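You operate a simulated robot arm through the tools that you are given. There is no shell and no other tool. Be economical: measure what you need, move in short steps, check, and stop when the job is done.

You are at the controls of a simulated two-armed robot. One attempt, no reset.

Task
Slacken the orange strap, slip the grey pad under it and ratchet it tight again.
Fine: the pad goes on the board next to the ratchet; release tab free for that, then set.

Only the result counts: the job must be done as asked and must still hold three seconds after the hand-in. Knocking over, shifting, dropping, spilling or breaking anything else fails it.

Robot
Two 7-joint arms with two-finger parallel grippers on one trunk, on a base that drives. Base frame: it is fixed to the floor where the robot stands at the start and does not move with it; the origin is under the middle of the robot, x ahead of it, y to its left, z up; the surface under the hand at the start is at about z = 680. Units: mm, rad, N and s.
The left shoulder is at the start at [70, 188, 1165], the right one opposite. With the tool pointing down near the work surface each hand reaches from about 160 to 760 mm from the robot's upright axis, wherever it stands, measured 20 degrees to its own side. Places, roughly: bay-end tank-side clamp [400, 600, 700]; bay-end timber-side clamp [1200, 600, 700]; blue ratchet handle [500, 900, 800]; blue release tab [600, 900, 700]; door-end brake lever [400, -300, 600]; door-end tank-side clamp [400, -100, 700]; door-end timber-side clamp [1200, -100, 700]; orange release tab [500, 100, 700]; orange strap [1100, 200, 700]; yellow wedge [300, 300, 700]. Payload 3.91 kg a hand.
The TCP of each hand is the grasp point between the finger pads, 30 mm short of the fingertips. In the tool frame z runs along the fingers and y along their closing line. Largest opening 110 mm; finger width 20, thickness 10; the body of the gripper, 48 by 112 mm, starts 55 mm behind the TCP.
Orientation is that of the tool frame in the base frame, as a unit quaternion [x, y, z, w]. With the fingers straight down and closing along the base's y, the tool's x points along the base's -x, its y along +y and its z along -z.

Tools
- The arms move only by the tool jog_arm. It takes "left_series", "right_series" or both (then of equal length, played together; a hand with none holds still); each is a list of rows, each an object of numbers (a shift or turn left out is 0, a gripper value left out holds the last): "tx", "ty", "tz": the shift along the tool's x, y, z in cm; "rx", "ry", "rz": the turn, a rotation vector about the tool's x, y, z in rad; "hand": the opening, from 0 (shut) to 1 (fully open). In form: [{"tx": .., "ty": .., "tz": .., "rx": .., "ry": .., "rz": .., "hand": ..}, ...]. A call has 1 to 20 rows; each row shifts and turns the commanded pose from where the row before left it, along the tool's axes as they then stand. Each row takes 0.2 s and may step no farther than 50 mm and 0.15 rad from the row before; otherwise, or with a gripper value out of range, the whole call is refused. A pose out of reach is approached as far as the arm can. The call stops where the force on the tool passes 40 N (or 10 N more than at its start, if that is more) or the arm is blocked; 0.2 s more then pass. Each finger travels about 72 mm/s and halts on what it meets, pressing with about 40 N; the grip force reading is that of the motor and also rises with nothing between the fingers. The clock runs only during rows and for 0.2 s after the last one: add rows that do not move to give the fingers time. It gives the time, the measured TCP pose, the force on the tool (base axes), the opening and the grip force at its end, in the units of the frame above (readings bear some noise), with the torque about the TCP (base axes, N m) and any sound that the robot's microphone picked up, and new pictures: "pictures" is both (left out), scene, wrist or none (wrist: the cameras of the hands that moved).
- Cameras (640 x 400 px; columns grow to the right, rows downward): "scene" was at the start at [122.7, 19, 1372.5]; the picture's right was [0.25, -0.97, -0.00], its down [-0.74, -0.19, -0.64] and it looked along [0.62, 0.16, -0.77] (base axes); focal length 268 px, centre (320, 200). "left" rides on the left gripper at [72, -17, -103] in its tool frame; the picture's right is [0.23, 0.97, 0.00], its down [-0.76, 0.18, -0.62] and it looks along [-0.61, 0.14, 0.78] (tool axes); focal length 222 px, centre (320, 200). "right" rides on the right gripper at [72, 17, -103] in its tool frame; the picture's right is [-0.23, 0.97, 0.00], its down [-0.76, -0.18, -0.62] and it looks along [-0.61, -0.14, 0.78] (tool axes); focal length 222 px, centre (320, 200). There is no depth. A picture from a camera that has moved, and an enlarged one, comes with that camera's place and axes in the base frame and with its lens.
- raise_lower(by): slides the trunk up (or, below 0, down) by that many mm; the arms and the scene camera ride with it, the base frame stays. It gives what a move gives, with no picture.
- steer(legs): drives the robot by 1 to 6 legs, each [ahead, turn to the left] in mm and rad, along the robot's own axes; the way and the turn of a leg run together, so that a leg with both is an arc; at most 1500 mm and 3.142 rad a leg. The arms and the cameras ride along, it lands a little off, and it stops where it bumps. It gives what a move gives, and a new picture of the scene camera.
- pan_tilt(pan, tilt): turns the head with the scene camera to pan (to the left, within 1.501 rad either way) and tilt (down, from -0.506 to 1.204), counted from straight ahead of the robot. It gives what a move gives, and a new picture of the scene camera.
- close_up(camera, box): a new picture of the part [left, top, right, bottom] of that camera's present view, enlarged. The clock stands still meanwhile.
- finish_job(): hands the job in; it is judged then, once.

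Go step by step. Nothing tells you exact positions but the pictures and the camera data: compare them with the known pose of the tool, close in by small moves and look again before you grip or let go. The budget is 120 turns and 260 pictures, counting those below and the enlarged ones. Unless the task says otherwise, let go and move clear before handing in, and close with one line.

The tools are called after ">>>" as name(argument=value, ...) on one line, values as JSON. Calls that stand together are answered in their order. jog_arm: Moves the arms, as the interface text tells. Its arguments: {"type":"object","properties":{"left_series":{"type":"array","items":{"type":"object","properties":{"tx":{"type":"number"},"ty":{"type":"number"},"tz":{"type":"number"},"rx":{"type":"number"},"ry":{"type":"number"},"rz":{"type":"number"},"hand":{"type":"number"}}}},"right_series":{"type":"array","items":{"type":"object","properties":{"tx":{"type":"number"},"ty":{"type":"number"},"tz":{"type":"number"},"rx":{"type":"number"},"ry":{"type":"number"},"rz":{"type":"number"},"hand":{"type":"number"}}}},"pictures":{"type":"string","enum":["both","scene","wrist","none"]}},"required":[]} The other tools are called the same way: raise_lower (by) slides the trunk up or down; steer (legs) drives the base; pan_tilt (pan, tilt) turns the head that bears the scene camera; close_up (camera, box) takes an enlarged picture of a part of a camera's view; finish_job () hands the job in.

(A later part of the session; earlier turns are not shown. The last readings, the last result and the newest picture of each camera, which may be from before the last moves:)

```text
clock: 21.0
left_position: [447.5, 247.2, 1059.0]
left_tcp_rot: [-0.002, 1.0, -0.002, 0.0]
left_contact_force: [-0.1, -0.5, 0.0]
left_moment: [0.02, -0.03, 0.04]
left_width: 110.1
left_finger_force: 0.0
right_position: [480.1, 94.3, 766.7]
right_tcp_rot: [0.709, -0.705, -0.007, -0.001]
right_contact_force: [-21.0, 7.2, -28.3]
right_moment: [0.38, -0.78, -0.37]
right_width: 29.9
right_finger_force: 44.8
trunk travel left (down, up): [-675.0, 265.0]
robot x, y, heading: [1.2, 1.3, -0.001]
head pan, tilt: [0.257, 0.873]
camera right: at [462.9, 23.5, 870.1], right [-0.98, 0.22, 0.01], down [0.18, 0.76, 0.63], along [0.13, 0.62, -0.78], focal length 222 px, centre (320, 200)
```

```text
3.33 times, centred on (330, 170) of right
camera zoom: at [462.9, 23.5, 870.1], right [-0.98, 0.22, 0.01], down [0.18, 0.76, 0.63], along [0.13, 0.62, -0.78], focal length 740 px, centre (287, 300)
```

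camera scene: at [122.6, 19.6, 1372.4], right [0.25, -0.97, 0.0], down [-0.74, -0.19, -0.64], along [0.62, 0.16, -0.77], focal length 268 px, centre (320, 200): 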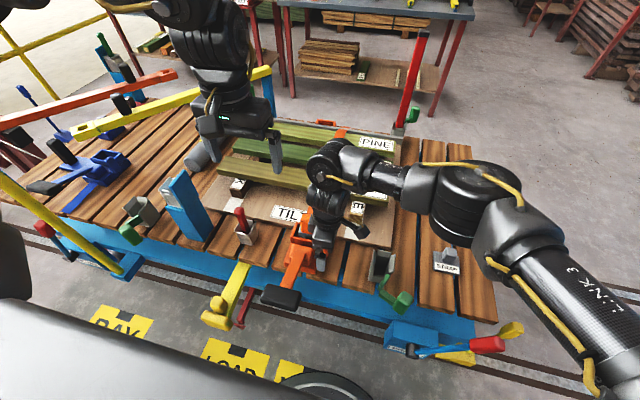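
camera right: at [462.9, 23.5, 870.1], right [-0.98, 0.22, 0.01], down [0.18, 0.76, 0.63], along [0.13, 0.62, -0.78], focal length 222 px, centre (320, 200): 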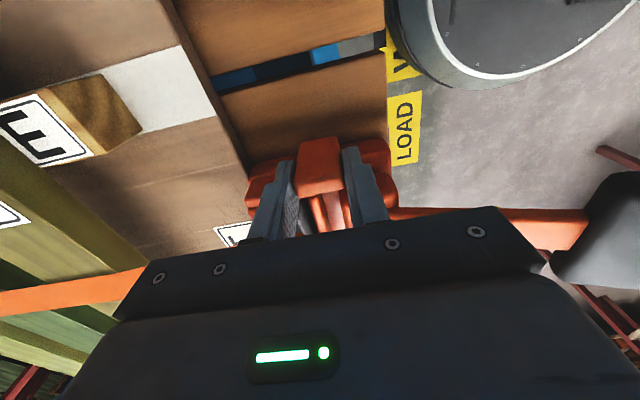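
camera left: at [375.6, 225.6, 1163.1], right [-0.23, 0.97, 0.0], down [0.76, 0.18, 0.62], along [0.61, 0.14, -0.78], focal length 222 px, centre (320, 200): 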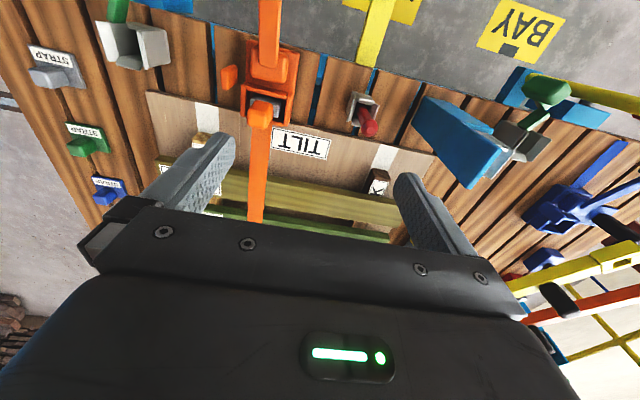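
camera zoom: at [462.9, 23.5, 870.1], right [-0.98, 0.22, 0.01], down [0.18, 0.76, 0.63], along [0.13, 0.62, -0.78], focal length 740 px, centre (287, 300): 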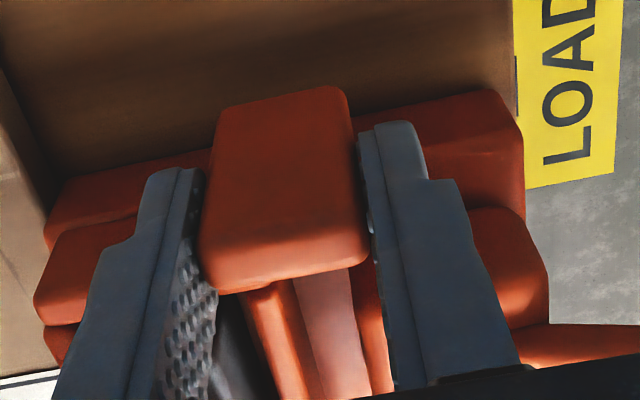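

The pads merely slip at about 25 N, so I need positive contact. I'll back off, turn the hand to close along y, and put one finger on the inner side of the tab to pull it outward.

>>> jog_arm(right_series=[{"hand": 0.6}, {}, {"tz": -5}, {"tz": -5}, {"rz": 0.15}, {"rz": 0.15}, {"rz": 0.15}, {"rz": 0.15}, {"rz": 0.15}, {"rz": 0.15}, {"rz": 0.15}, {"rz": 0.15}, {"rz": 0.15}, {"rz": 0.15}, {"rz": 0.07, "hand": 0.3}, {}, {}])

>>> close_up(camera="right", box=[240, 40, 460, 190])

```text
clock: 24.6
left_position: [447.4, 244.0, 1059.1]
left_tcp_rot: [0.0, 1.0, 0.0, 0.0]
left_contact_force: [-0.4, 0.4, 0.5]
left_moment: [0.01, 0.01, 0.02]
left_width: 109.8
left_finger_force: 0.0
right_position: [488.1, 95.4, 866.3]
right_tcp_rot: [-0.004, 1.0, 0.003, -0.003]
right_contact_force: [-0.1, 0.0, 0.4]
right_moment: [0.0, -0.01, -0.01]
right_width: 33.2
right_finger_force: 0.1
right hand out of reach, approached as far as the arm can: row 15
trunk travel left (down, up): [-675.0, 265.0]
robot x, y, heading: [-0.1, 0.5, 0.007]
head pan, tilt: [0.257, 0.873]
camera scene: at [122.3, 19.5, 1372.4], right [0.26, -0.97, 0.0], down [-0.74, -0.2, -0.64], along [0.62, 0.16, -0.77], focal length 268 px, centre (320, 200)
camera right: at [415.5, 113.3, 969.6], right [0.22, 0.98, 0.01], down [0.77, -0.18, 0.62], along [0.6, -0.13, -0.79], focal length 222 px, centre (320, 200)
```

scene: 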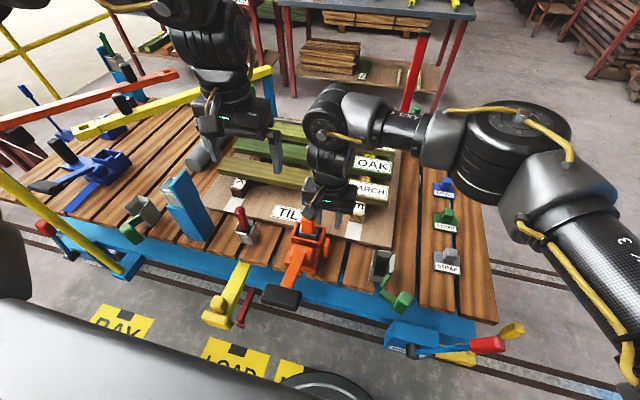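
right: 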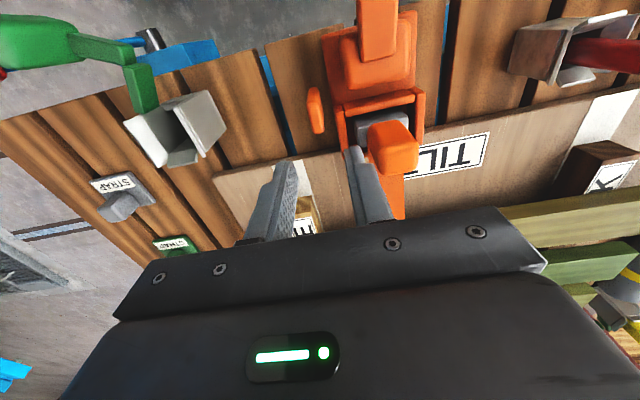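

```text
2.67 times, centred on (350, 115) of right
camera zoom: at [415.5, 113.3, 969.6], right [0.22, 0.98, 0.01], down [0.77, -0.18, 0.62], along [0.6, -0.13, -0.79], focal length 592 px, centre (240, 427)
```

zoom: 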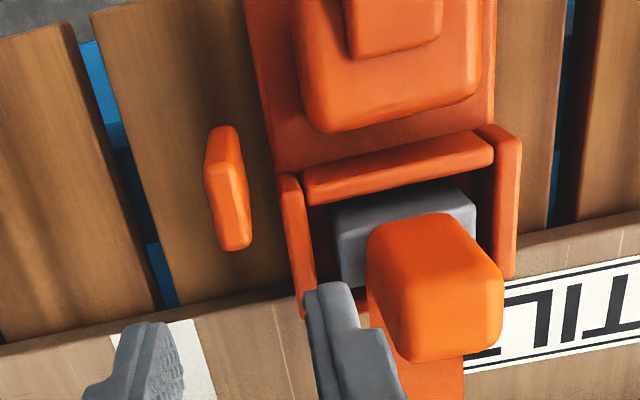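

Seen from here the tab is a plate at y 92–101, with a gap to the wall at y 115. I'll bring the left finger into that gap.

>>> jog_arm(right_series=[{"tx": 1.4, "ty": -0.8, "tz": 2}, {"tz": 4}, {"tz": 1.5}], pictures="wrist")

>>> close_up(camera="right", box=[240, 80, 440, 210])

```text
clock: 25.4
left_position: [446.3, 244.8, 1058.7]
left_tcp_rot: [-0.001, 1.0, 0.0, 0.0]
left_contact_force: [-0.6, -0.6, 0.2]
left_moment: [-0.02, -0.02, 0.01]
left_width: 110.0
left_finger_force: 0.1
right_position: [480.9, 90.2, 788.0]
right_tcp_rot: [-0.002, 1.0, 0.004, -0.001]
right_contact_force: [-0.8, -0.1, 0.1]
right_moment: [-0.01, -0.02, -0.02]
right_width: 33.2
right_finger_force: 0.0
right hand out of reach, approached as far as the arm can: row 1
trunk travel left (down, up): [-675.0, 265.0]
robot x, y, heading: [-4.4, -0.6, 0.002]
head pan, tilt: [0.257, 0.873]
camera right: at [408.4, 109.0, 892.4], right [0.22, 0.98, 0.01], down [0.77, -0.18, 0.62], along [0.6, -0.13, -0.79], focal length 222 px, centre (320, 200)
```

right: 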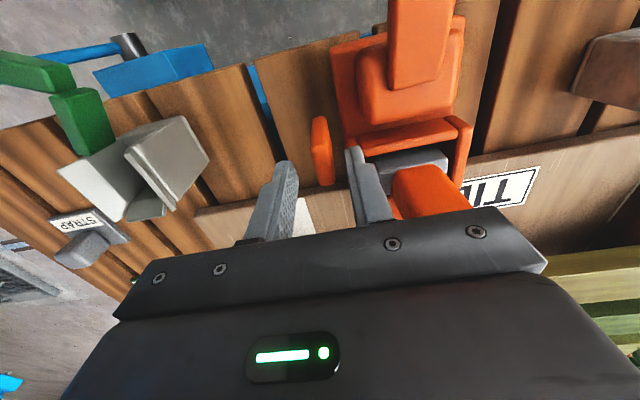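

```text
3.08 times, centred on (340, 145) of right
camera zoom: at [408.4, 109.0, 892.4], right [0.22, 0.98, 0.01], down [0.77, -0.18, 0.62], along [0.6, -0.13, -0.79], focal length 684 px, centre (258, 369)
```

zoom: 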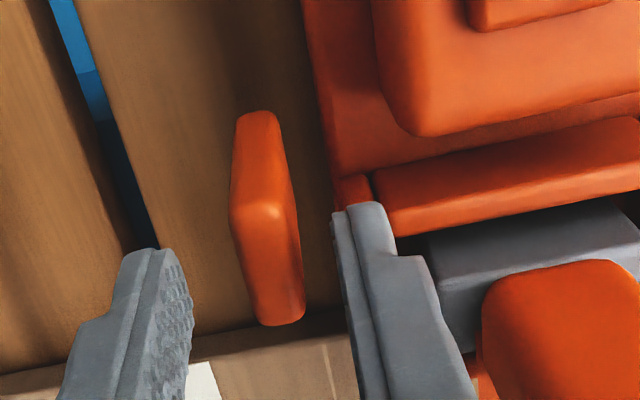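

Tab: x 464–488, y 91–103, top z 771; the box wall starts about x 478. I'll shift back to x≈465 so the finger avoids the wall, and then descend.

>>> jog_arm(right_series=[{"tx": 0.8, "ty": -0.1}, {"tx": 0.8, "ty": -0.1}, {}], pictures="none")

>>> jog_arm(right_series=[{"tz": 1.5}, {"tz": 1.3}, {}], pictures="wrist")

>>> close_up(camera="right", box=[240, 80, 440, 210])

```text
clock: 26.2
left_position: [448.2, 244.5, 1059.1]
left_tcp_rot: [-0.001, 1.0, 0.0, -0.001]
left_contact_force: [0.7, -0.2, 0.3]
left_moment: [-0.02, 0.0, 0.02]
left_width: 110.0
left_finger_force: 0.1
right_position: [467.0, 89.5, 787.5]
right_tcp_rot: [-0.003, 1.0, 0.004, -0.003]
right_contact_force: [-0.3, -0.8, 0.5]
right_moment: [0.0, -0.01, 0.03]
right_width: 33.2
right_finger_force: 0.1
trunk travel left (down, up): [-675.0, 265.0]
robot x, y, heading: [-0.8, 1.7, 0.005]
head pan, tilt: [0.257, 0.873]
```

```text
clock: 27.0
left_position: [448.0, 244.8, 1058.5]
left_tcp_rot: [-0.001, 1.0, 0.0, 0.001]
left_contact_force: [0.5, -0.2, -0.3]
left_moment: [0.0, -0.01, -0.01]
left_width: 110.0
left_finger_force: 0.1
right_position: [466.5, 89.8, 759.3]
right_tcp_rot: [-0.003, 1.0, 0.003, -0.003]
right_contact_force: [0.0, 0.1, -0.8]
right_moment: [-0.01, 0.04, 0.0]
right_width: 33.1
right_finger_force: 0.1
trunk travel left (down, up): [-675.0, 265.0]
robot x, y, heading: [0.3, -0.7, 0.0]
head pan, tilt: [0.257, 0.873]
camera right: at [393.4, 107.4, 863.0], right [0.22, 0.97, 0.01], down [0.77, -0.18, 0.62], along [0.6, -0.13, -0.79], focal length 222 px, centre (320, 200)
```

right: 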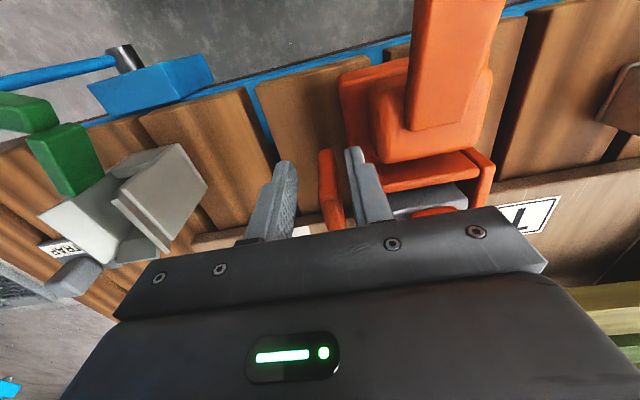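

```text
3.08 times, centred on (340, 145) of right
camera zoom: at [393.4, 107.4, 863.0], right [0.22, 0.97, 0.01], down [0.77, -0.18, 0.62], along [0.6, -0.13, -0.79], focal length 684 px, centre (258, 369)
```

zoom: 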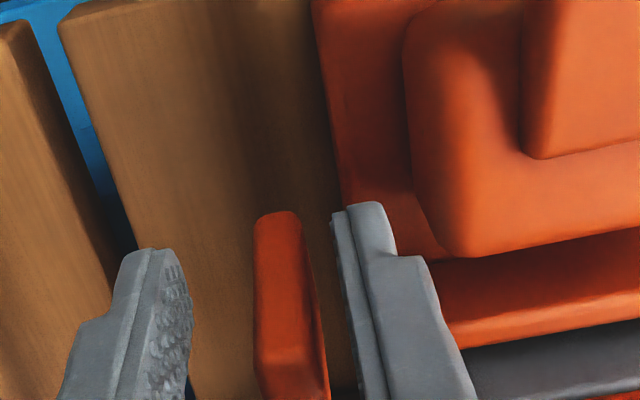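

The tab is between the fingers. Pull outward (−y) in small steps.

>>> jog_arm(right_series=[{"ty": -0.4}, {"ty": -0.4}, {"ty": -0.4}, {"ty": -0.4}], pictures="wrist")

```text
clock: 28.0
left_position: [447.8, 244.0, 1059.0]
left_tcp_rot: [-0.001, 1.0, 0.0, -0.001]
left_contact_force: [0.1, -0.5, -0.5]
left_moment: [0.03, 0.0, -0.02]
left_width: 110.0
left_finger_force: 0.1
right_position: [467.5, 72.5, 759.7]
right_tcp_rot: [-0.003, 1.0, 0.003, -0.003]
right_contact_force: [-1.0, -0.7, 0.7]
right_moment: [-0.02, 0.01, 0.01]
right_width: 33.1
right_finger_force: 0.1
trunk travel left (down, up): [-675.0, 265.0]
robot x, y, heading: [-1.7, -2.1, 0.001]
head pan, tilt: [0.257, 0.873]
camera right: at [393.6, 90.1, 863.8], right [0.22, 0.97, 0.01], down [0.77, -0.18, 0.62], along [0.6, -0.13, -0.79], focal length 222 px, centre (320, 200)
```

right: 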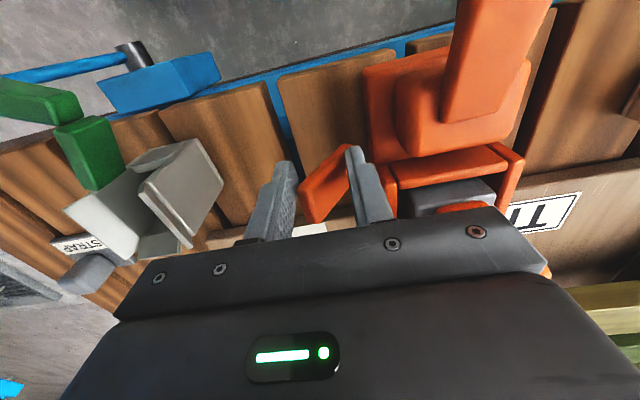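

It swings. Let me see how it hinges.

>>> close_up(camera="right", box=[240, 100, 440, 230])

>>> close_up(camera="scene", box=[260, 190, 400, 290])

```text
3.08 times, centred on (340, 165) of right
camera zoom: at [393.6, 90.1, 863.8], right [0.22, 0.97, 0.01], down [0.77, -0.18, 0.62], along [0.6, -0.13, -0.79], focal length 684 px, centre (258, 308)
```

zoom: 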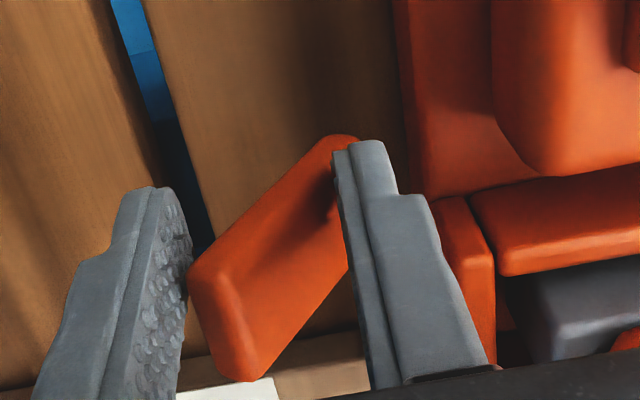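

```text
4.00 times, centred on (330, 240) of scene
camera zoom: at [122.4, 18.9, 1372.4], right [0.26, -0.97, 0.0], down [-0.74, -0.2, -0.64], along [0.62, 0.17, -0.77], focal length 1073 px, centre (280, 40)
```

zoom: 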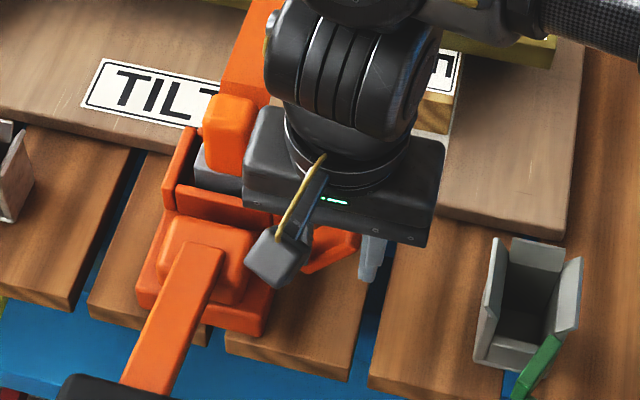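

It is hinged at its lower edge and leans outward with little force. I'll push it on.

>>> jog_arm(right_series=[{"ty": -0.5}, {"ty": -0.5}, {"ty": -0.5}, {"ty": -0.5}, {"ty": -0.5}], pictures="wrist")

>>> close_up(camera="right", box=[240, 100, 440, 230])

```text
clock: 29.1
left_position: [447.6, 245.6, 1057.4]
left_tcp_rot: [0.0, 1.0, -0.001, 0.0]
left_contact_force: [0.4, -0.4, 0.1]
left_moment: [-0.02, 0.01, -0.01]
left_width: 109.6
left_finger_force: 0.1
right_position: [465.5, 61.4, 763.1]
right_tcp_rot: [-0.004, 1.0, 0.016, -0.001]
right_contact_force: [1.0, 22.5, 9.3]
right_moment: [0.86, 0.07, 0.0]
right_width: 43.8
right_finger_force: 11.2
trunk travel left (down, up): [-675.0, 265.0]
robot x, y, heading: [3.9, -1.7, 0.006]
head pan, tilt: [0.257, 0.873]
stopped in row 5 (right hand): the force on the tool passed its limit at 42 N (the readings are from after the stop); the commanded pose is now the measured one
camera right: at [391.8, 75.4, 867.2], right [0.22, 0.98, 0.03], down [0.77, -0.19, 0.61], along [0.61, -0.11, -0.79], focal length 222 px, centre (320, 200)
```

right: 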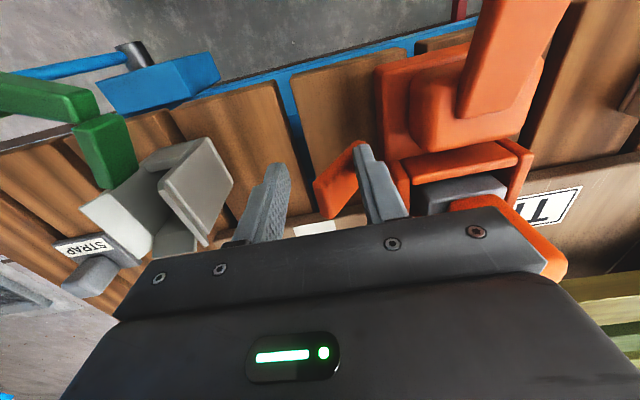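

```text
3.08 times, centred on (340, 165) of right
camera zoom: at [391.8, 75.4, 867.2], right [0.22, 0.98, 0.03], down [0.77, -0.19, 0.61], along [0.61, -0.11, -0.79], focal length 684 px, centre (258, 308)
```

zoom: 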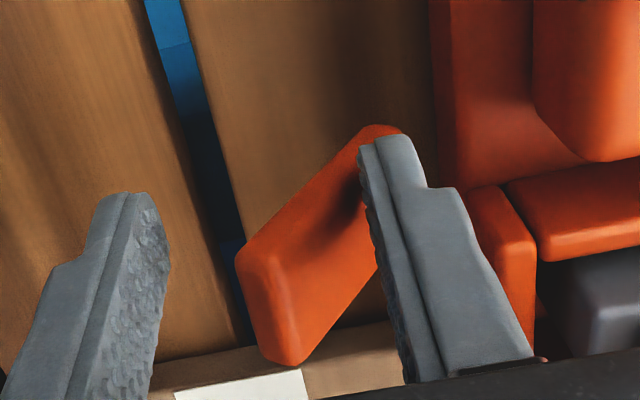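

The tab hit its end stop, leaning outward. I'll check the carriage and strap.

>>> close_up(camera="scene", box=[240, 120, 400, 290])

>>> close_up(camera="left", box=[180, 20, 340, 130])

```text
2.35 times, centred on (320, 205) of scene
camera zoom: at [121.6, 21.6, 1372.5], right [0.26, -0.97, 0.0], down [-0.74, -0.2, -0.64], along [0.62, 0.17, -0.77], focal length 631 px, centre (320, 188)
```

zoom: 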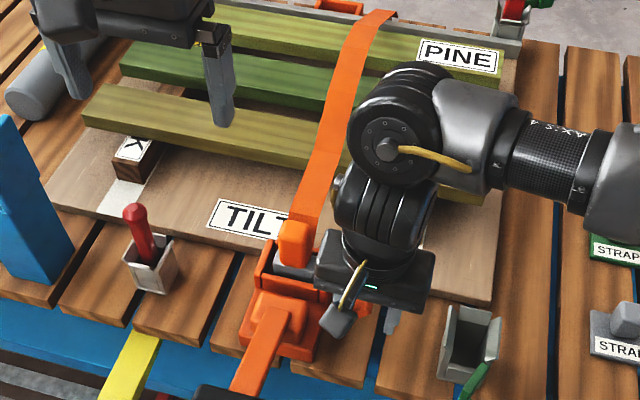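

```text
3.64 times, centred on (260, 75) of left
camera zoom: at [373.7, 228.3, 1163.1], right [-0.23, 0.97, 0.0], down [0.76, 0.18, 0.62], along [0.61, 0.14, -0.78], focal length 808 px, centre (538, 654)
```

zoom: 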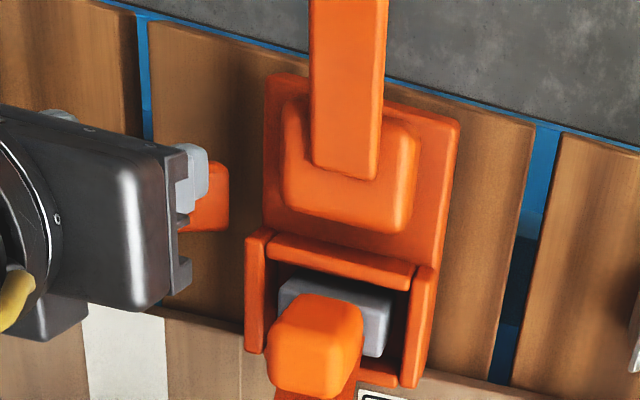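

The tab is freed. I'll lift the right hand clear and see whether it stays.

>>> jog_arm(right_series=[{"tz": -4}, {"tz": -4}, {"tz": -2, "ty": -4}, {"tz": -2, "ty": -4}], pictures="scene")

>>> close_up(camera="scene", box=[250, 180, 390, 290])

```text
clock: 30.1
left_position: [447.2, 242.5, 1059.4]
left_tcp_rot: [0.0, 1.0, 0.001, 0.0]
left_contact_force: [-0.4, 0.8, 0.3]
left_moment: [-0.01, -0.07, -0.01]
left_width: 110.2
left_finger_force: 0.2
right_position: [508.2, -23.9, 867.2]
right_tcp_rot: [-0.005, 1.0, 0.012, -0.003]
right_contact_force: [-0.4, -0.1, 0.3]
right_moment: [0.0, -0.01, -0.02]
right_width: 33.3
right_finger_force: 0.0
right hand out of reach, approached as far as the arm can: row 1, 2, 3, 4
trunk travel left (down, up): [-675.0, 265.0]
robot x, y, heading: [-0.6, 1.7, 0.003]
head pan, tilt: [0.257, 0.873]
camera scene: at [121.7, 17.3, 1372.5], right [0.26, -0.97, 0.0], down [-0.74, -0.2, -0.64], along [0.62, 0.17, -0.77], focal length 268 px, centre (320, 200)
```

scene: 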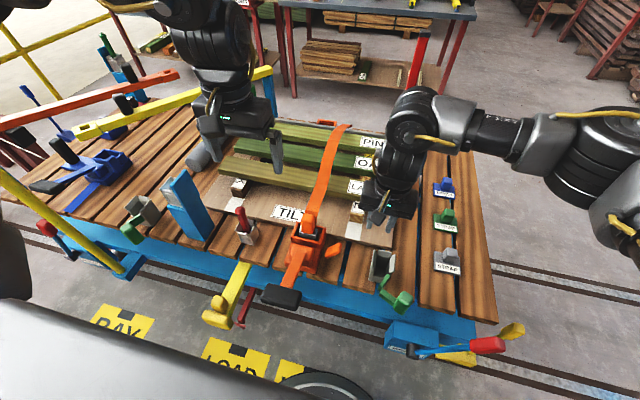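

```text
3.64 times, centred on (320, 235) of scene
camera zoom: at [121.7, 17.3, 1372.5], right [0.26, -0.97, 0.0], down [-0.74, -0.2, -0.64], along [0.62, 0.17, -0.77], focal length 976 px, centre (320, 73)
```

zoom: 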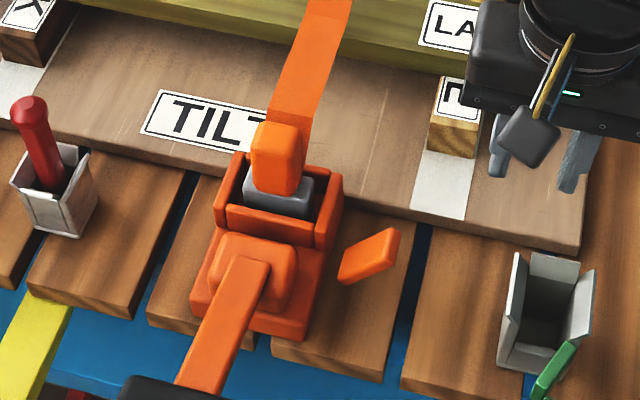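

The tab stays out. Now I'll check whether the strap has loosened.

>>> close_up(camera="scene", box=[270, 110, 390, 235])

>>> close_up(camera="left", box=[180, 20, 400, 230])

```text
3.20 times, centred on (330, 172) of scene
camera zoom: at [121.7, 17.3, 1372.5], right [0.26, -0.97, 0.0], down [-0.74, -0.2, -0.64], along [0.62, 0.17, -0.77], focal length 859 px, centre (288, 288)
```

zoom: 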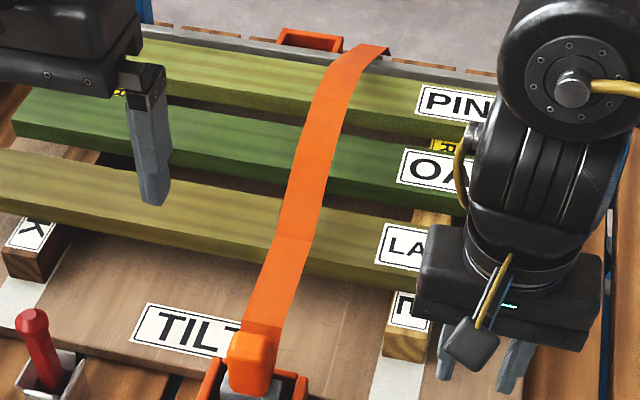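

```text
1.90 times, centred on (290, 125) of left
camera zoom: at [374.0, 224.6, 1163.9], right [-0.23, 0.97, 0.0], down [0.76, 0.18, 0.62], along [0.61, 0.14, -0.78], focal length 423 px, centre (377, 343)
```

zoom: 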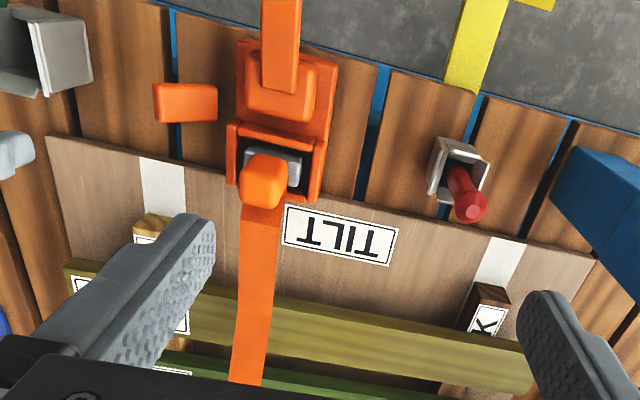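

The strap is now clearly slack, arching over the boards. Next is the grey pad: base about x 520–580, y −265…−197, knob near (562, −232). It must go in from the side with the label half under the strap, so I'll move over it and test whether the wrist can turn +90°.

>>> jog_arm(right_series=[{"ty": -4.8}, {"ty": -4.8, "tx": -1}, {"ty": -4.8, "tx": -1}, {"ty": -4.8, "tx": -1}, {"ty": -1.5, "tx": -2.4, "hand": 1}, {}], pictures="wrist")

>>> jog_arm(right_series=[{"rz": 0.15}, {"rz": 0.15}, {"rz": 0.15}, {"rz": 0.15}, {"rz": 0.15}, {"rz": 0.15}, {"rz": 0.15}, {"rz": 0.15}, {"rz": 0.15}, {"rz": 0.15}, {"rz": 0.07}, {}], pictures="scene")

```text
clock: 31.6
left_position: [446.8, 244.8, 1059.2]
left_tcp_rot: [-0.001, 1.0, 0.0, -0.001]
left_contact_force: [0.2, 0.2, 0.6]
left_moment: [0.02, 0.0, 0.03]
left_width: 109.8
left_finger_force: 0.1
right_position: [560.2, -223.3, 860.3]
right_tcp_rot: [-0.004, 1.0, 0.013, -0.002]
right_contact_force: [-0.9, -0.1, -0.3]
right_moment: [-0.02, 0.0, -0.02]
right_width: 110.0
right_finger_force: 0.0
trunk travel left (down, up): [-675.0, 265.0]
robot x, y, heading: [-3.4, -0.4, 0.009]
head pan, tilt: [0.257, 0.873]
camera right: at [486.6, -209.1, 964.5], right [0.22, 0.98, 0.02], down [0.77, -0.19, 0.62], along [0.61, -0.12, -0.79], focal length 222 px, centre (320, 200)
```

right: 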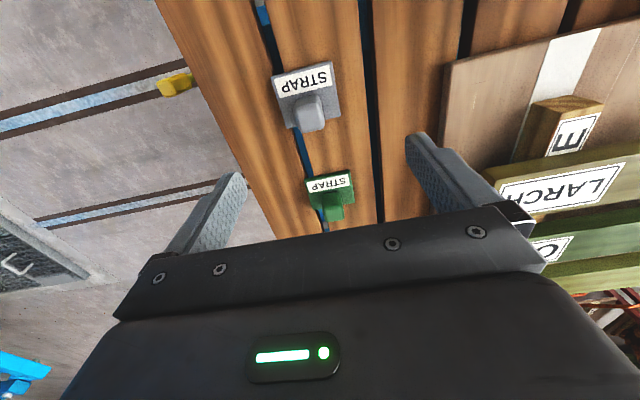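

```text
clock: 34.1
left_position: [447.5, 245.4, 1058.7]
left_tcp_rot: [0.0, 1.0, 0.0, 0.0]
left_contact_force: [-0.2, -0.7, 0.1]
left_moment: [0.01, 0.0, 0.01]
left_width: 109.8
left_finger_force: 0.1
right_position: [677.6, -266.5, 820.3]
right_tcp_rot: [0.705, 0.709, 0.006, -0.01]
right_contact_force: [0.3, 0.7, 0.4]
right_moment: [-0.03, 0.0, -0.01]
right_width: 110.0
right_finger_force: 0.0
right hand out of reach, approached as far as the arm can: row 3, 4, 5, 6, 7, 8, 9
trunk travel left (down, up): [-675.0, 265.0]
robot x, y, heading: [-1.3, -1.3, 0.006]
head pan, tilt: [0.257, 0.873]
camera scene: at [122.2, 20.3, 1372.4], right [0.26, -0.97, 0.0], down [-0.74, -0.2, -0.64], along [0.62, 0.17, -0.77], focal length 268 px, centre (320, 200)
```

scene: 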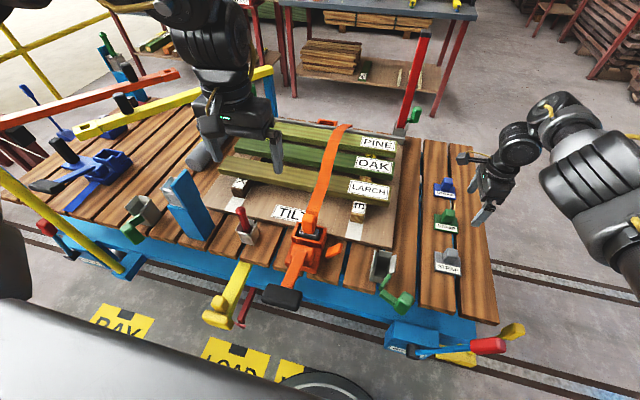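

The +90° pose works at (677, −266). I'll test whether it can be held over to the strap at y≈80.

>>> jog_arm(right_series=[{"tz": -4}, {"tx": 4.8}, {"tx": 4.8}, {"tx": 4.8}, {"tx": 4.8}, {"tx": 4.8}, {"tx": 4.8}, {"tx": 4.8}, {}], pictures="both")

```text
clock: 36.1
left_position: [447.0, 243.5, 1058.3]
left_tcp_rot: [-0.001, 1.0, 0.0, 0.0]
left_contact_force: [-0.2, -0.6, 0.1]
left_moment: [0.02, 0.01, 0.02]
left_width: 110.1
left_finger_force: 0.1
right_position: [677.0, 42.5, 842.5]
right_tcp_rot: [0.703, 0.711, 0.006, -0.011]
right_contact_force: [-0.7, 0.3, 0.3]
right_moment: [-0.02, 0.0, 0.01]
right_width: 110.1
right_finger_force: 0.1
right hand out of reach, approached as far as the arm can: row 1, 8
trunk travel left (down, up): [-675.0, 265.0]
robot x, y, heading: [-1.1, -2.4, 0.008]
head pan, tilt: [0.257, 0.873]
camera scene: at [122.5, 18.7, 1372.5], right [0.26, -0.97, 0.0], down [-0.74, -0.2, -0.64], along [0.62, 0.17, -0.77], focal length 268 px, centre (320, 200)
camera right: at [692.8, 114.0, 949.0], right [0.98, -0.22, -0.01], down [-0.17, -0.78, 0.61], along [-0.14, -0.59, -0.8], focal length 222 px, centre (320, 200)
```

scene: 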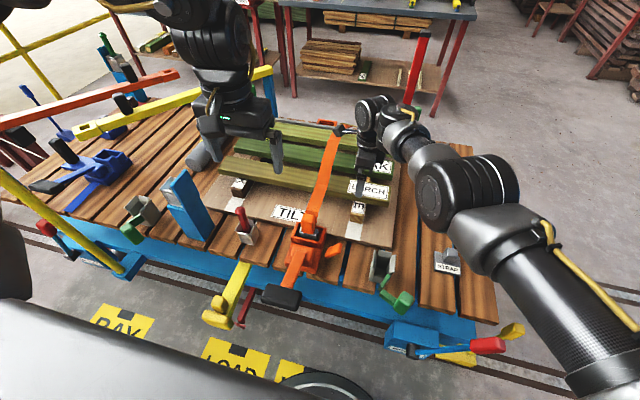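
right: 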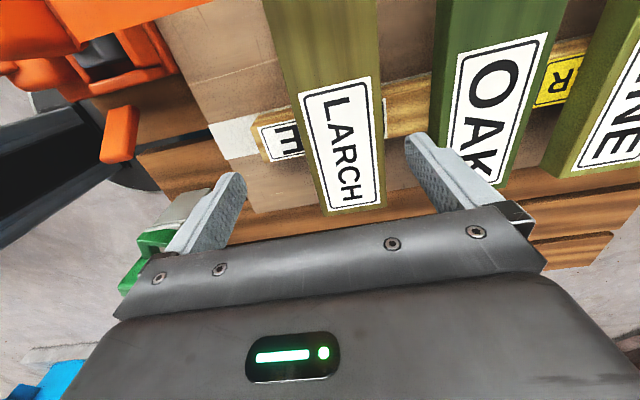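

It reaches y≈42 only; a left turn of the robot will fix that later. Larch's top spans x≈662–725 at z≈766. Now back to the grey pad, turning the wrist to standard on the way.

>>> jog_arm(right_series=[{"tx": -4.8}, {"tx": -4.8}, {"tx": -4.8}, {"tx": -4.8}, {"tx": -4.8}, {"tx": -4.8}, {"rz": -0.15}, {"rz": -0.15}, {"rz": -0.15}, {"rz": -0.15}, {"rz": -0.15}, {"rz": -0.15}, {"rz": -0.15}, {"rz": -0.15}, {"rz": -0.15}, {"rz": -0.15}, {"rz": -0.07}, {}], pictures="none")

```text
clock: 40.0
left_position: [446.7, 245.2, 1058.5]
left_tcp_rot: [-0.001, 1.0, 0.0, 0.0]
left_contact_force: [0.2, 0.8, 0.5]
left_moment: [-0.01, -0.01, -0.01]
left_width: 110.0
left_finger_force: 0.0
right_position: [688.6, -227.8, 855.2]
right_tcp_rot: [-0.004, 1.0, 0.012, -0.002]
right_contact_force: [-0.2, 0.2, 0.1]
right_moment: [-0.02, 0.02, -0.01]
right_width: 109.8
right_finger_force: 0.1
right hand out of reach, approached as far as the arm can: row 3, 4, 5
trunk travel left (down, up): [-675.0, 265.0]
robot x, y, heading: [-0.2, 0.0, 0.0]
head pan, tilt: [0.257, 0.873]
```

>>> jog_arm(right_series=[{"tx": 4.6, "rx": 0.024}, {"tx": 4.6, "tz": 1.5}, {"tx": 3.4, "tz": 2}, {"tz": 3}, {}], pictures="wrist")

>>> close_up(camera="right", box=[220, 80, 420, 210])

>>> close_up(camera="scene", box=[390, 190, 500, 290])

```text
clock: 41.1
left_position: [446.8, 244.9, 1059.5]
left_tcp_rot: [-0.001, 1.0, 0.0, 0.0]
left_contact_force: [0.4, 1.2, 0.9]
left_moment: [0.02, 0.01, -0.01]
left_width: 109.9
left_finger_force: 0.1
right_position: [678.3, -202.0, 801.9]
right_tcp_rot: [-0.004, 1.0, -0.001, -0.002]
right_contact_force: [0.2, -0.6, -0.1]
right_moment: [-0.03, -0.02, -0.03]
right_width: 109.8
right_finger_force: 0.1
right hand out of reach, approached as far as the arm can: row 1, 2, 3
trunk travel left (down, up): [-675.0, 265.0]
robot x, y, heading: [-0.6, -1.2, 0.001]
head pan, tilt: [0.257, 0.873]
camera right: at [604.4, -183.3, 905.4], right [0.22, 0.98, 0.0], down [0.76, -0.17, 0.62], along [0.61, -0.14, -0.78], focal length 222 px, centre (320, 200)
```

right: 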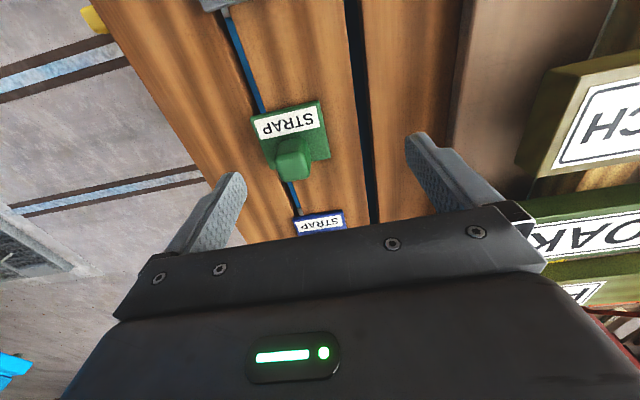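

```text
3.08 times, centred on (320, 145) of right
camera zoom: at [604.4, -183.3, 905.4], right [0.22, 0.98, 0.0], down [0.76, -0.17, 0.62], along [0.61, -0.14, -0.78], focal length 684 px, centre (320, 369)
```

zoom: 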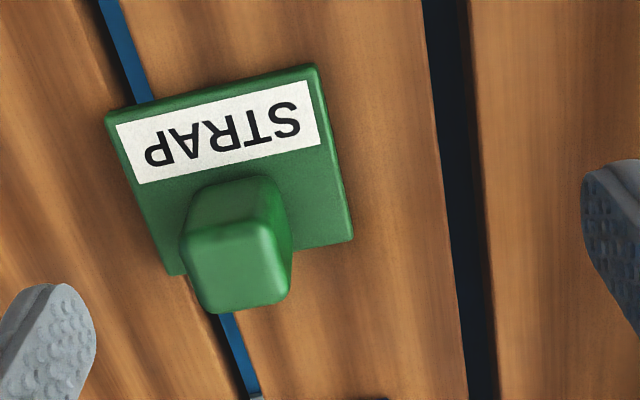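

```text
4.00 times, centred on (445, 240) of scene
camera zoom: at [122.0, 19.6, 1372.5], right [0.26, -0.97, 0.0], down [-0.74, -0.2, -0.64], along [0.62, 0.17, -0.77], focal length 1073 px, centre (-180, 40)
```

zoom: 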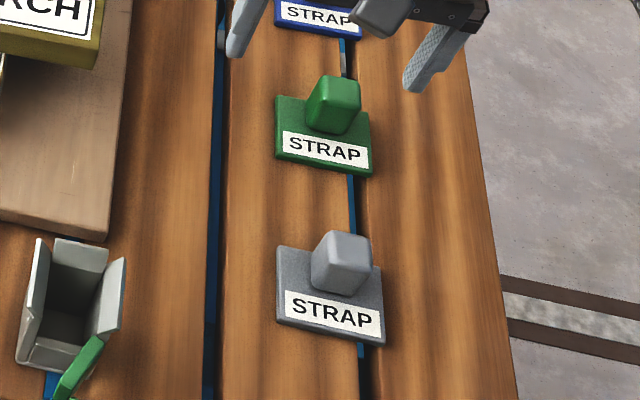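

The arm is being shy of pulling in from here; I'll try again lower and in steps.

>>> jog_arm(right_series=[{"tx": 2}, {"tx": 2}, {"tx": 2}, {"tx": 2}, {"tx": 2}, {"ty": -1}, {}], pictures="none")

```text
clock: 42.8
left_position: [446.6, 245.7, 1058.4]
left_tcp_rot: [-0.002, 1.0, 0.0, 0.0]
left_contact_force: [0.3, 0.0, 0.3]
left_moment: [-0.02, 0.0, -0.01]
left_width: 110.0
left_finger_force: 0.1
right_position: [678.2, -211.4, 801.1]
right_tcp_rot: [-0.003, 1.0, -0.001, -0.002]
right_contact_force: [-0.2, 0.8, 1.2]
right_moment: [0.0, 0.0, 0.01]
right_width: 110.2
right_finger_force: 0.1
right hand out of reach, approached as far as the arm can: row 1, 2, 3, 4, 5
trunk travel left (down, up): [-675.0, 265.0]
robot x, y, heading: [-0.4, 2.6, 0.007]
head pan, tilt: [0.257, 0.873]
```

The wrist branch is stuck in this pose. Plan change: grip the knob across x with the hand turned the easy way (tool x toward −y), then turn back to standard for placing, and finish by pushing on the knob. The knob is about a 26 mm cube on the pad at (563, −231), z 690–725.

>>> jog_arm(right_series=[{"rz": -0.15, "tz": -1}, {"rz": -0.15}, {"rz": -0.15}, {"rz": -0.15}, {"rz": -0.15}, {"rz": -0.15}, {"rz": -0.15}, {"rz": -0.15}, {"rz": -0.15}, {"rz": -0.15}, {"rz": -0.07}, {"ty": 3}, {"ty": 3}, {"ty": 3}, {"ty": 2.5}, {}], pictures="wrist")

```text
clock: 46.1
left_position: [447.2, 245.2, 1057.8]
left_tcp_rot: [-0.001, 1.0, 0.0, 0.0]
left_contact_force: [0.6, -0.6, 0.3]
left_moment: [0.03, 0.06, 0.0]
left_width: 110.4
left_finger_force: 0.1
right_position: [679.9, -210.4, 810.5]
right_tcp_rot: [0.709, -0.706, -0.001, 0.001]
right_contact_force: [0.1, 0.0, 0.3]
right_moment: [0.0, -0.02, -0.02]
right_width: 109.9
right_finger_force: 0.1
right hand out of reach, approached as far as the arm can: row 12, 13, 14, 15
trunk travel left (down, up): [-675.0, 265.0]
robot x, y, heading: [-2.2, -3.9, 0.003]
head pan, tilt: [0.257, 0.873]
camera right: at [663.1, -282.3, 915.1], right [-0.97, 0.22, 0.0], down [0.18, 0.76, 0.62], along [0.14, 0.61, -0.78], focal length 222 px, centre (320, 200)
```

right: 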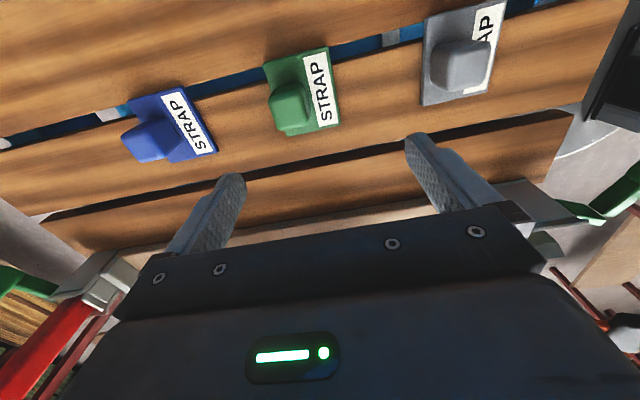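

>>> jog_arm(right_series=[{"tz": -4}, {"tz": -4}, {"tz": -4}, {"tz": -4}, {"ty": 3}, {"ty": 3}, {"ty": 3}, {}], pictures="scene")

```text
clock: 48.0
left_position: [446.7, 245.3, 1058.3]
left_tcp_rot: [-0.001, 1.0, 0.001, -0.001]
left_contact_force: [0.4, 0.0, 0.3]
left_moment: [0.01, 0.02, -0.05]
left_width: 110.0
left_finger_force: 0.1
right_position: [688.7, -211.0, 896.7]
right_tcp_rot: [0.709, -0.705, -0.001, 0.002]
right_contact_force: [-0.5, 0.5, -0.1]
right_moment: [-0.02, 0.02, 0.01]
right_width: 110.1
right_finger_force: 0.0
right hand out of reach, approached as far as the arm can: row 2, 3, 4, 5, 6, 7
trunk travel left (down, up): [-675.0, 265.0]
robot x, y, heading: [0.2, 5.4, 0.007]
head pan, tilt: [0.257, 0.873]
camera scene: at [122.2, 19.2, 1372.5], right [0.26, -0.97, 0.0], down [-0.74, -0.2, -0.64], along [0.62, 0.17, -0.77], focal length 268 px, centre (320, 200)
```

scene: 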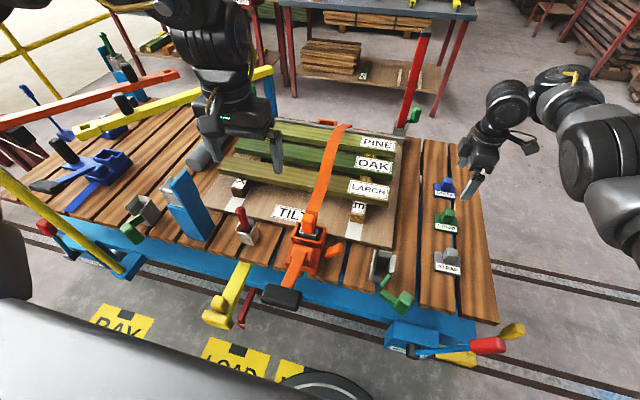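

>>> jog_arm(right_series=[{"tz": 3}, {"rz": -0.15}, {"rz": -0.15}, {"rz": -0.15}, {"rz": -0.15}, {"rz": -0.15}, {"rz": -0.15}, {"tx": -1, "ty": 2}, {"tx": -2, "ty": 2}, {"tx": -2, "ty": 2}, {}], pictures="none")

```text
clock: 50.4
left_position: [448.9, 244.3, 1058.7]
left_tcp_rot: [-0.001, 1.0, 0.001, 0.001]
left_contact_force: [-0.1, -0.9, 0.6]
left_moment: [-0.02, 0.0, 0.01]
left_width: 110.1
left_finger_force: 0.0
right_position: [689.2, -212.0, 868.1]
right_tcp_rot: [0.945, -0.328, -0.001, 0.002]
right_contact_force: [-0.6, -0.1, 0.0]
right_moment: [0.03, 0.0, 0.01]
right_width: 110.4
right_finger_force: 0.1
right hand out of reach, approached as far as the arm can: row 8, 9, 10
trunk travel left (down, up): [-675.0, 265.0]
robot x, y, heading: [3.1, 4.1, 0.008]
head pan, tilt: [0.257, 0.873]
```

>>> jog_arm(right_series=[{"rz": 0.15}, {"rz": 0.15}, {"rz": 0.15}, {"rz": 0.15}, {"rz": 0.15}, {"rz": 0.15}, {"tx": 4.5}, {"tx": 4.5}, {"ty": 2}, {"ty": 2}, {"ty": 2}, {}], pictures="none")

>>> jog_arm(right_series=[{"tx": -4.8}, {"tx": -4.8}, {"tx": -4.8}, {"tx": -4.8}, {"tx": -4.8}, {"tx": -3}, {"ty": 2}, {"ty": 2}, {"ty": 2}, {}], pictures="none")

```text
clock: 53.0
left_position: [448.0, 245.4, 1058.8]
left_tcp_rot: [-0.001, 1.0, 0.0, 0.001]
left_contact_force: [0.0, 0.8, -0.7]
left_moment: [0.0, 0.03, -0.01]
left_width: 110.1
left_finger_force: 0.0
right_position: [687.9, -304.1, 869.4]
right_tcp_rot: [0.709, -0.705, -0.001, 0.002]
right_contact_force: [-0.9, -0.1, 0.6]
right_moment: [0.0, 0.02, 0.01]
right_width: 109.9
right_finger_force: 0.2
right hand out of reach, approached as far as the arm can: row 9, 10, 11
trunk travel left (down, up): [-675.0, 265.0]
robot x, y, heading: [3.7, 2.9, 0.008]
head pan, tilt: [0.257, 0.873]
```

```text
clock: 55.1
left_position: [447.3, 243.6, 1059.2]
left_tcp_rot: [-0.001, 1.0, 0.0, 0.0]
left_contact_force: [-0.2, 0.1, 1.0]
left_moment: [0.01, -0.03, 0.05]
left_width: 110.1
left_finger_force: 0.1
right_position: [643.5, -34.1, 861.6]
right_tcp_rot: [0.709, -0.705, -0.001, 0.002]
right_contact_force: [0.4, -0.1, 0.1]
right_moment: [0.0, -0.03, 0.0]
right_width: 109.8
right_finger_force: 0.1
right hand out of reach, approached as far as the arm can: row 9
trunk travel left (down, up): [-675.0, 265.0]
robot x, y, heading: [-1.5, 0.5, 0.006]
head pan, tilt: [0.257, 0.873]
```

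Moving left frees it somewhat; continue left and in.

>>> jog_arm(right_series=[{"tx": -4}, {"tx": -4}, {"ty": 3}, {"ty": 3}, {"ty": 3}, {"ty": 3}, {"ty": 3}, {}], pictures="none")

```text
clock: 57.0
left_position: [447.4, 243.8, 1058.8]
left_tcp_rot: [-0.001, 1.0, 0.001, 0.0]
left_contact_force: [0.3, -0.9, 0.7]
left_moment: [-0.01, 0.02, -0.05]
left_width: 110.0
left_finger_force: 0.1
right_position: [603.1, 47.0, 865.4]
right_tcp_rot: [0.709, -0.705, -0.001, 0.003]
right_contact_force: [-0.4, 0.5, -0.8]
right_moment: [0.03, 0.02, -0.04]
right_width: 109.7
right_finger_force: 0.1
right hand out of reach, approached as far as the arm can: row 4, 5, 6, 7
trunk travel left (down, up): [-675.0, 265.0]
robot x, y, heading: [-2.2, 0.2, 0.006]
head pan, tilt: [0.257, 0.873]
```

>>> jog_arm(right_series=[{"rx": 0.15}, {"rx": 0.15}, {"rx": 0.15}, {"ty": 3}, {"ty": 3}, {"ty": 3}, {}], pictures="none")

>>> jog_arm(right_series=[{"rx": -0.15}, {"rx": -0.15}, {"rx": -0.15}, {"rx": -0.15}, {"rx": -0.15}, {"rx": -0.15}, {"ty": 3}, {"ty": 3}, {"ty": 3}, {}], pictures="scene")

```text
clock: 58.5
left_position: [449.4, 243.1, 1057.8]
left_tcp_rot: [-0.001, 1.0, 0.0, -0.001]
left_contact_force: [0.8, 0.3, 0.8]
left_moment: [0.02, -0.02, 0.01]
left_width: 110.1
left_finger_force: 0.0
right_position: [522.5, 47.8, 827.1]
right_tcp_rot: [0.692, -0.688, 0.156, -0.156]
right_contact_force: [-0.7, 0.3, 0.1]
right_moment: [0.02, 0.02, -0.02]
right_width: 110.1
right_finger_force: 0.1
right hand out of reach, approached as far as the arm can: row 1
trunk travel left (down, up): [-675.0, 265.0]
robot x, y, heading: [-2.4, -0.3, 0.01]
head pan, tilt: [0.257, 0.873]
```

```text
clock: 60.8
left_position: [448.5, 244.8, 1058.0]
left_tcp_rot: [-0.001, 1.0, 0.0, -0.001]
left_contact_force: [-0.7, -0.2, -0.2]
left_moment: [0.01, -0.03, -0.02]
left_width: 110.1
left_finger_force: 0.1
right_position: [436.9, 44.5, 870.0]
right_tcp_rot: [0.691, -0.687, -0.158, 0.16]
right_contact_force: [0.5, -0.7, -0.4]
right_moment: [-0.01, 0.01, 0.05]
right_width: 110.0
right_finger_force: 0.0
trunk travel left (down, up): [-675.0, 265.0]
robot x, y, heading: [-1.8, 1.0, 0.007]
head pan, tilt: [0.257, 0.873]
camera scene: at [122.5, 20.3, 1372.4], right [0.26, -0.97, 0.0], down [-0.74, -0.2, -0.64], along [0.62, 0.17, -0.77], focal length 268 px, centre (320, 200)
```

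scene: 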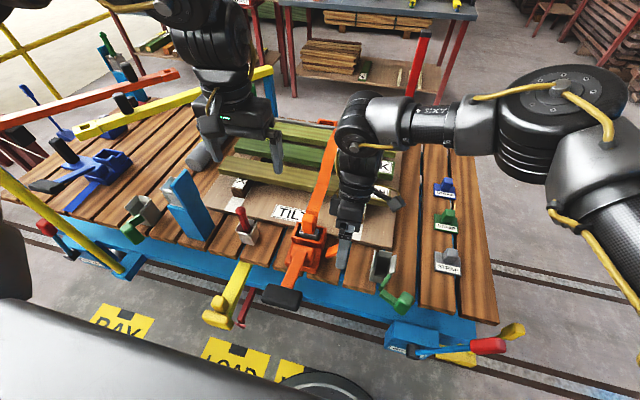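

Tilting freed the arm. Now upright again and over to the pad with tool x toward −y.

>>> jog_arm(right_series=[{"rx": 0.15}, {"rx": 0.15}, {"rx": 0.15}, {"tx": 4.5, "ty": -2}, {"tx": 4.5, "ty": -2}, {"tx": 4.5, "ty": -2}, {"tx": 4.5, "ty": -2}, {"tx": 4.5, "ty": -2}, {"tx": 4.5, "ty": -2}, {"tz": 3}, {}], pictures="wrist")

```text
clock: 63.1
left_position: [447.1, 244.5, 1059.4]
left_tcp_rot: [-0.001, 1.0, -0.001, 0.0]
left_contact_force: [0.3, -0.4, -0.2]
left_moment: [-0.02, 0.0, -0.03]
left_width: 110.0
left_finger_force: 0.0
right_position: [559.7, -225.5, 837.9]
right_tcp_rot: [0.709, -0.705, 0.0, 0.001]
right_contact_force: [0.1, -0.4, -0.5]
right_moment: [-0.01, -0.01, -0.05]
right_width: 110.0
right_finger_force: 0.1
trunk travel left (down, up): [-675.0, 265.0]
robot x, y, heading: [-0.6, -1.4, 0.003]
head pan, tilt: [0.257, 0.873]
camera right: at [543.2, -297.6, 941.4], right [-0.98, 0.22, 0.0], down [0.18, 0.76, 0.62], along [0.14, 0.61, -0.78], focal length 222 px, centre (320, 200)
```

right: 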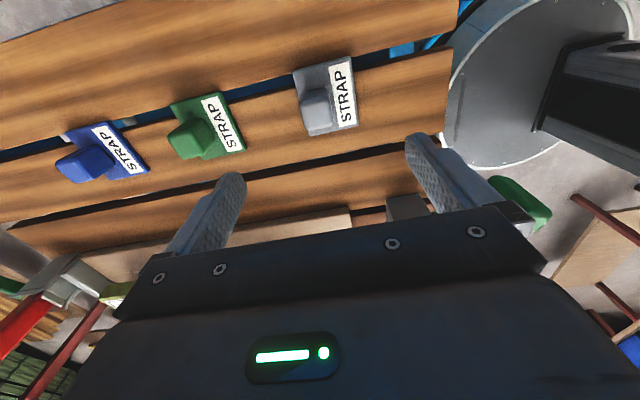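

I'll test turning further the easy way (to tool x = +x), which would leave the strap side of the knob free in the end.

>>> jog_arm(right_series=[{"rz": -0.15}, {"rz": -0.15}, {"rz": -0.15}, {"rz": -0.15}, {"rz": -0.15}], pictures="none")

>>> jog_arm(right_series=[{"rz": -0.15}, {"rz": -0.15}, {"rz": -0.15}], pictures="none")

```text
clock: 64.3
left_position: [446.7, 244.5, 1058.5]
left_tcp_rot: [-0.002, 1.0, 0.001, 0.0]
left_contact_force: [-0.4, 0.5, 0.1]
left_moment: [0.03, 0.01, 0.06]
left_width: 110.1
left_finger_force: 0.0
right_position: [561.8, -225.0, 836.9]
right_tcp_rot: [0.918, -0.396, -0.001, 0.001]
right_contact_force: [-0.1, 0.5, 0.5]
right_moment: [0.04, -0.02, 0.0]
right_width: 109.8
right_finger_force: 0.1
trunk travel left (down, up): [-675.0, 265.0]
robot x, y, heading: [-4.0, 1.2, 0.005]
head pan, tilt: [0.257, 0.873]
```

```text
clock: 65.2
left_position: [447.4, 244.8, 1058.5]
left_tcp_rot: [-0.001, 1.0, -0.001, 0.0]
left_contact_force: [-0.2, 1.4, -0.1]
left_moment: [0.0, -0.02, 0.0]
left_width: 110.1
left_finger_force: 0.0
right_position: [560.6, -223.2, 837.0]
right_tcp_rot: [0.984, -0.181, -0.002, 0.001]
right_contact_force: [-0.1, 0.0, -0.1]
right_moment: [-0.01, -0.06, 0.0]
right_width: 110.1
right_finger_force: 0.0
trunk travel left (down, up): [-675.0, 265.0]
robot x, y, heading: [-1.6, -0.5, 0.006]
head pan, tilt: [0.257, 0.873]
```

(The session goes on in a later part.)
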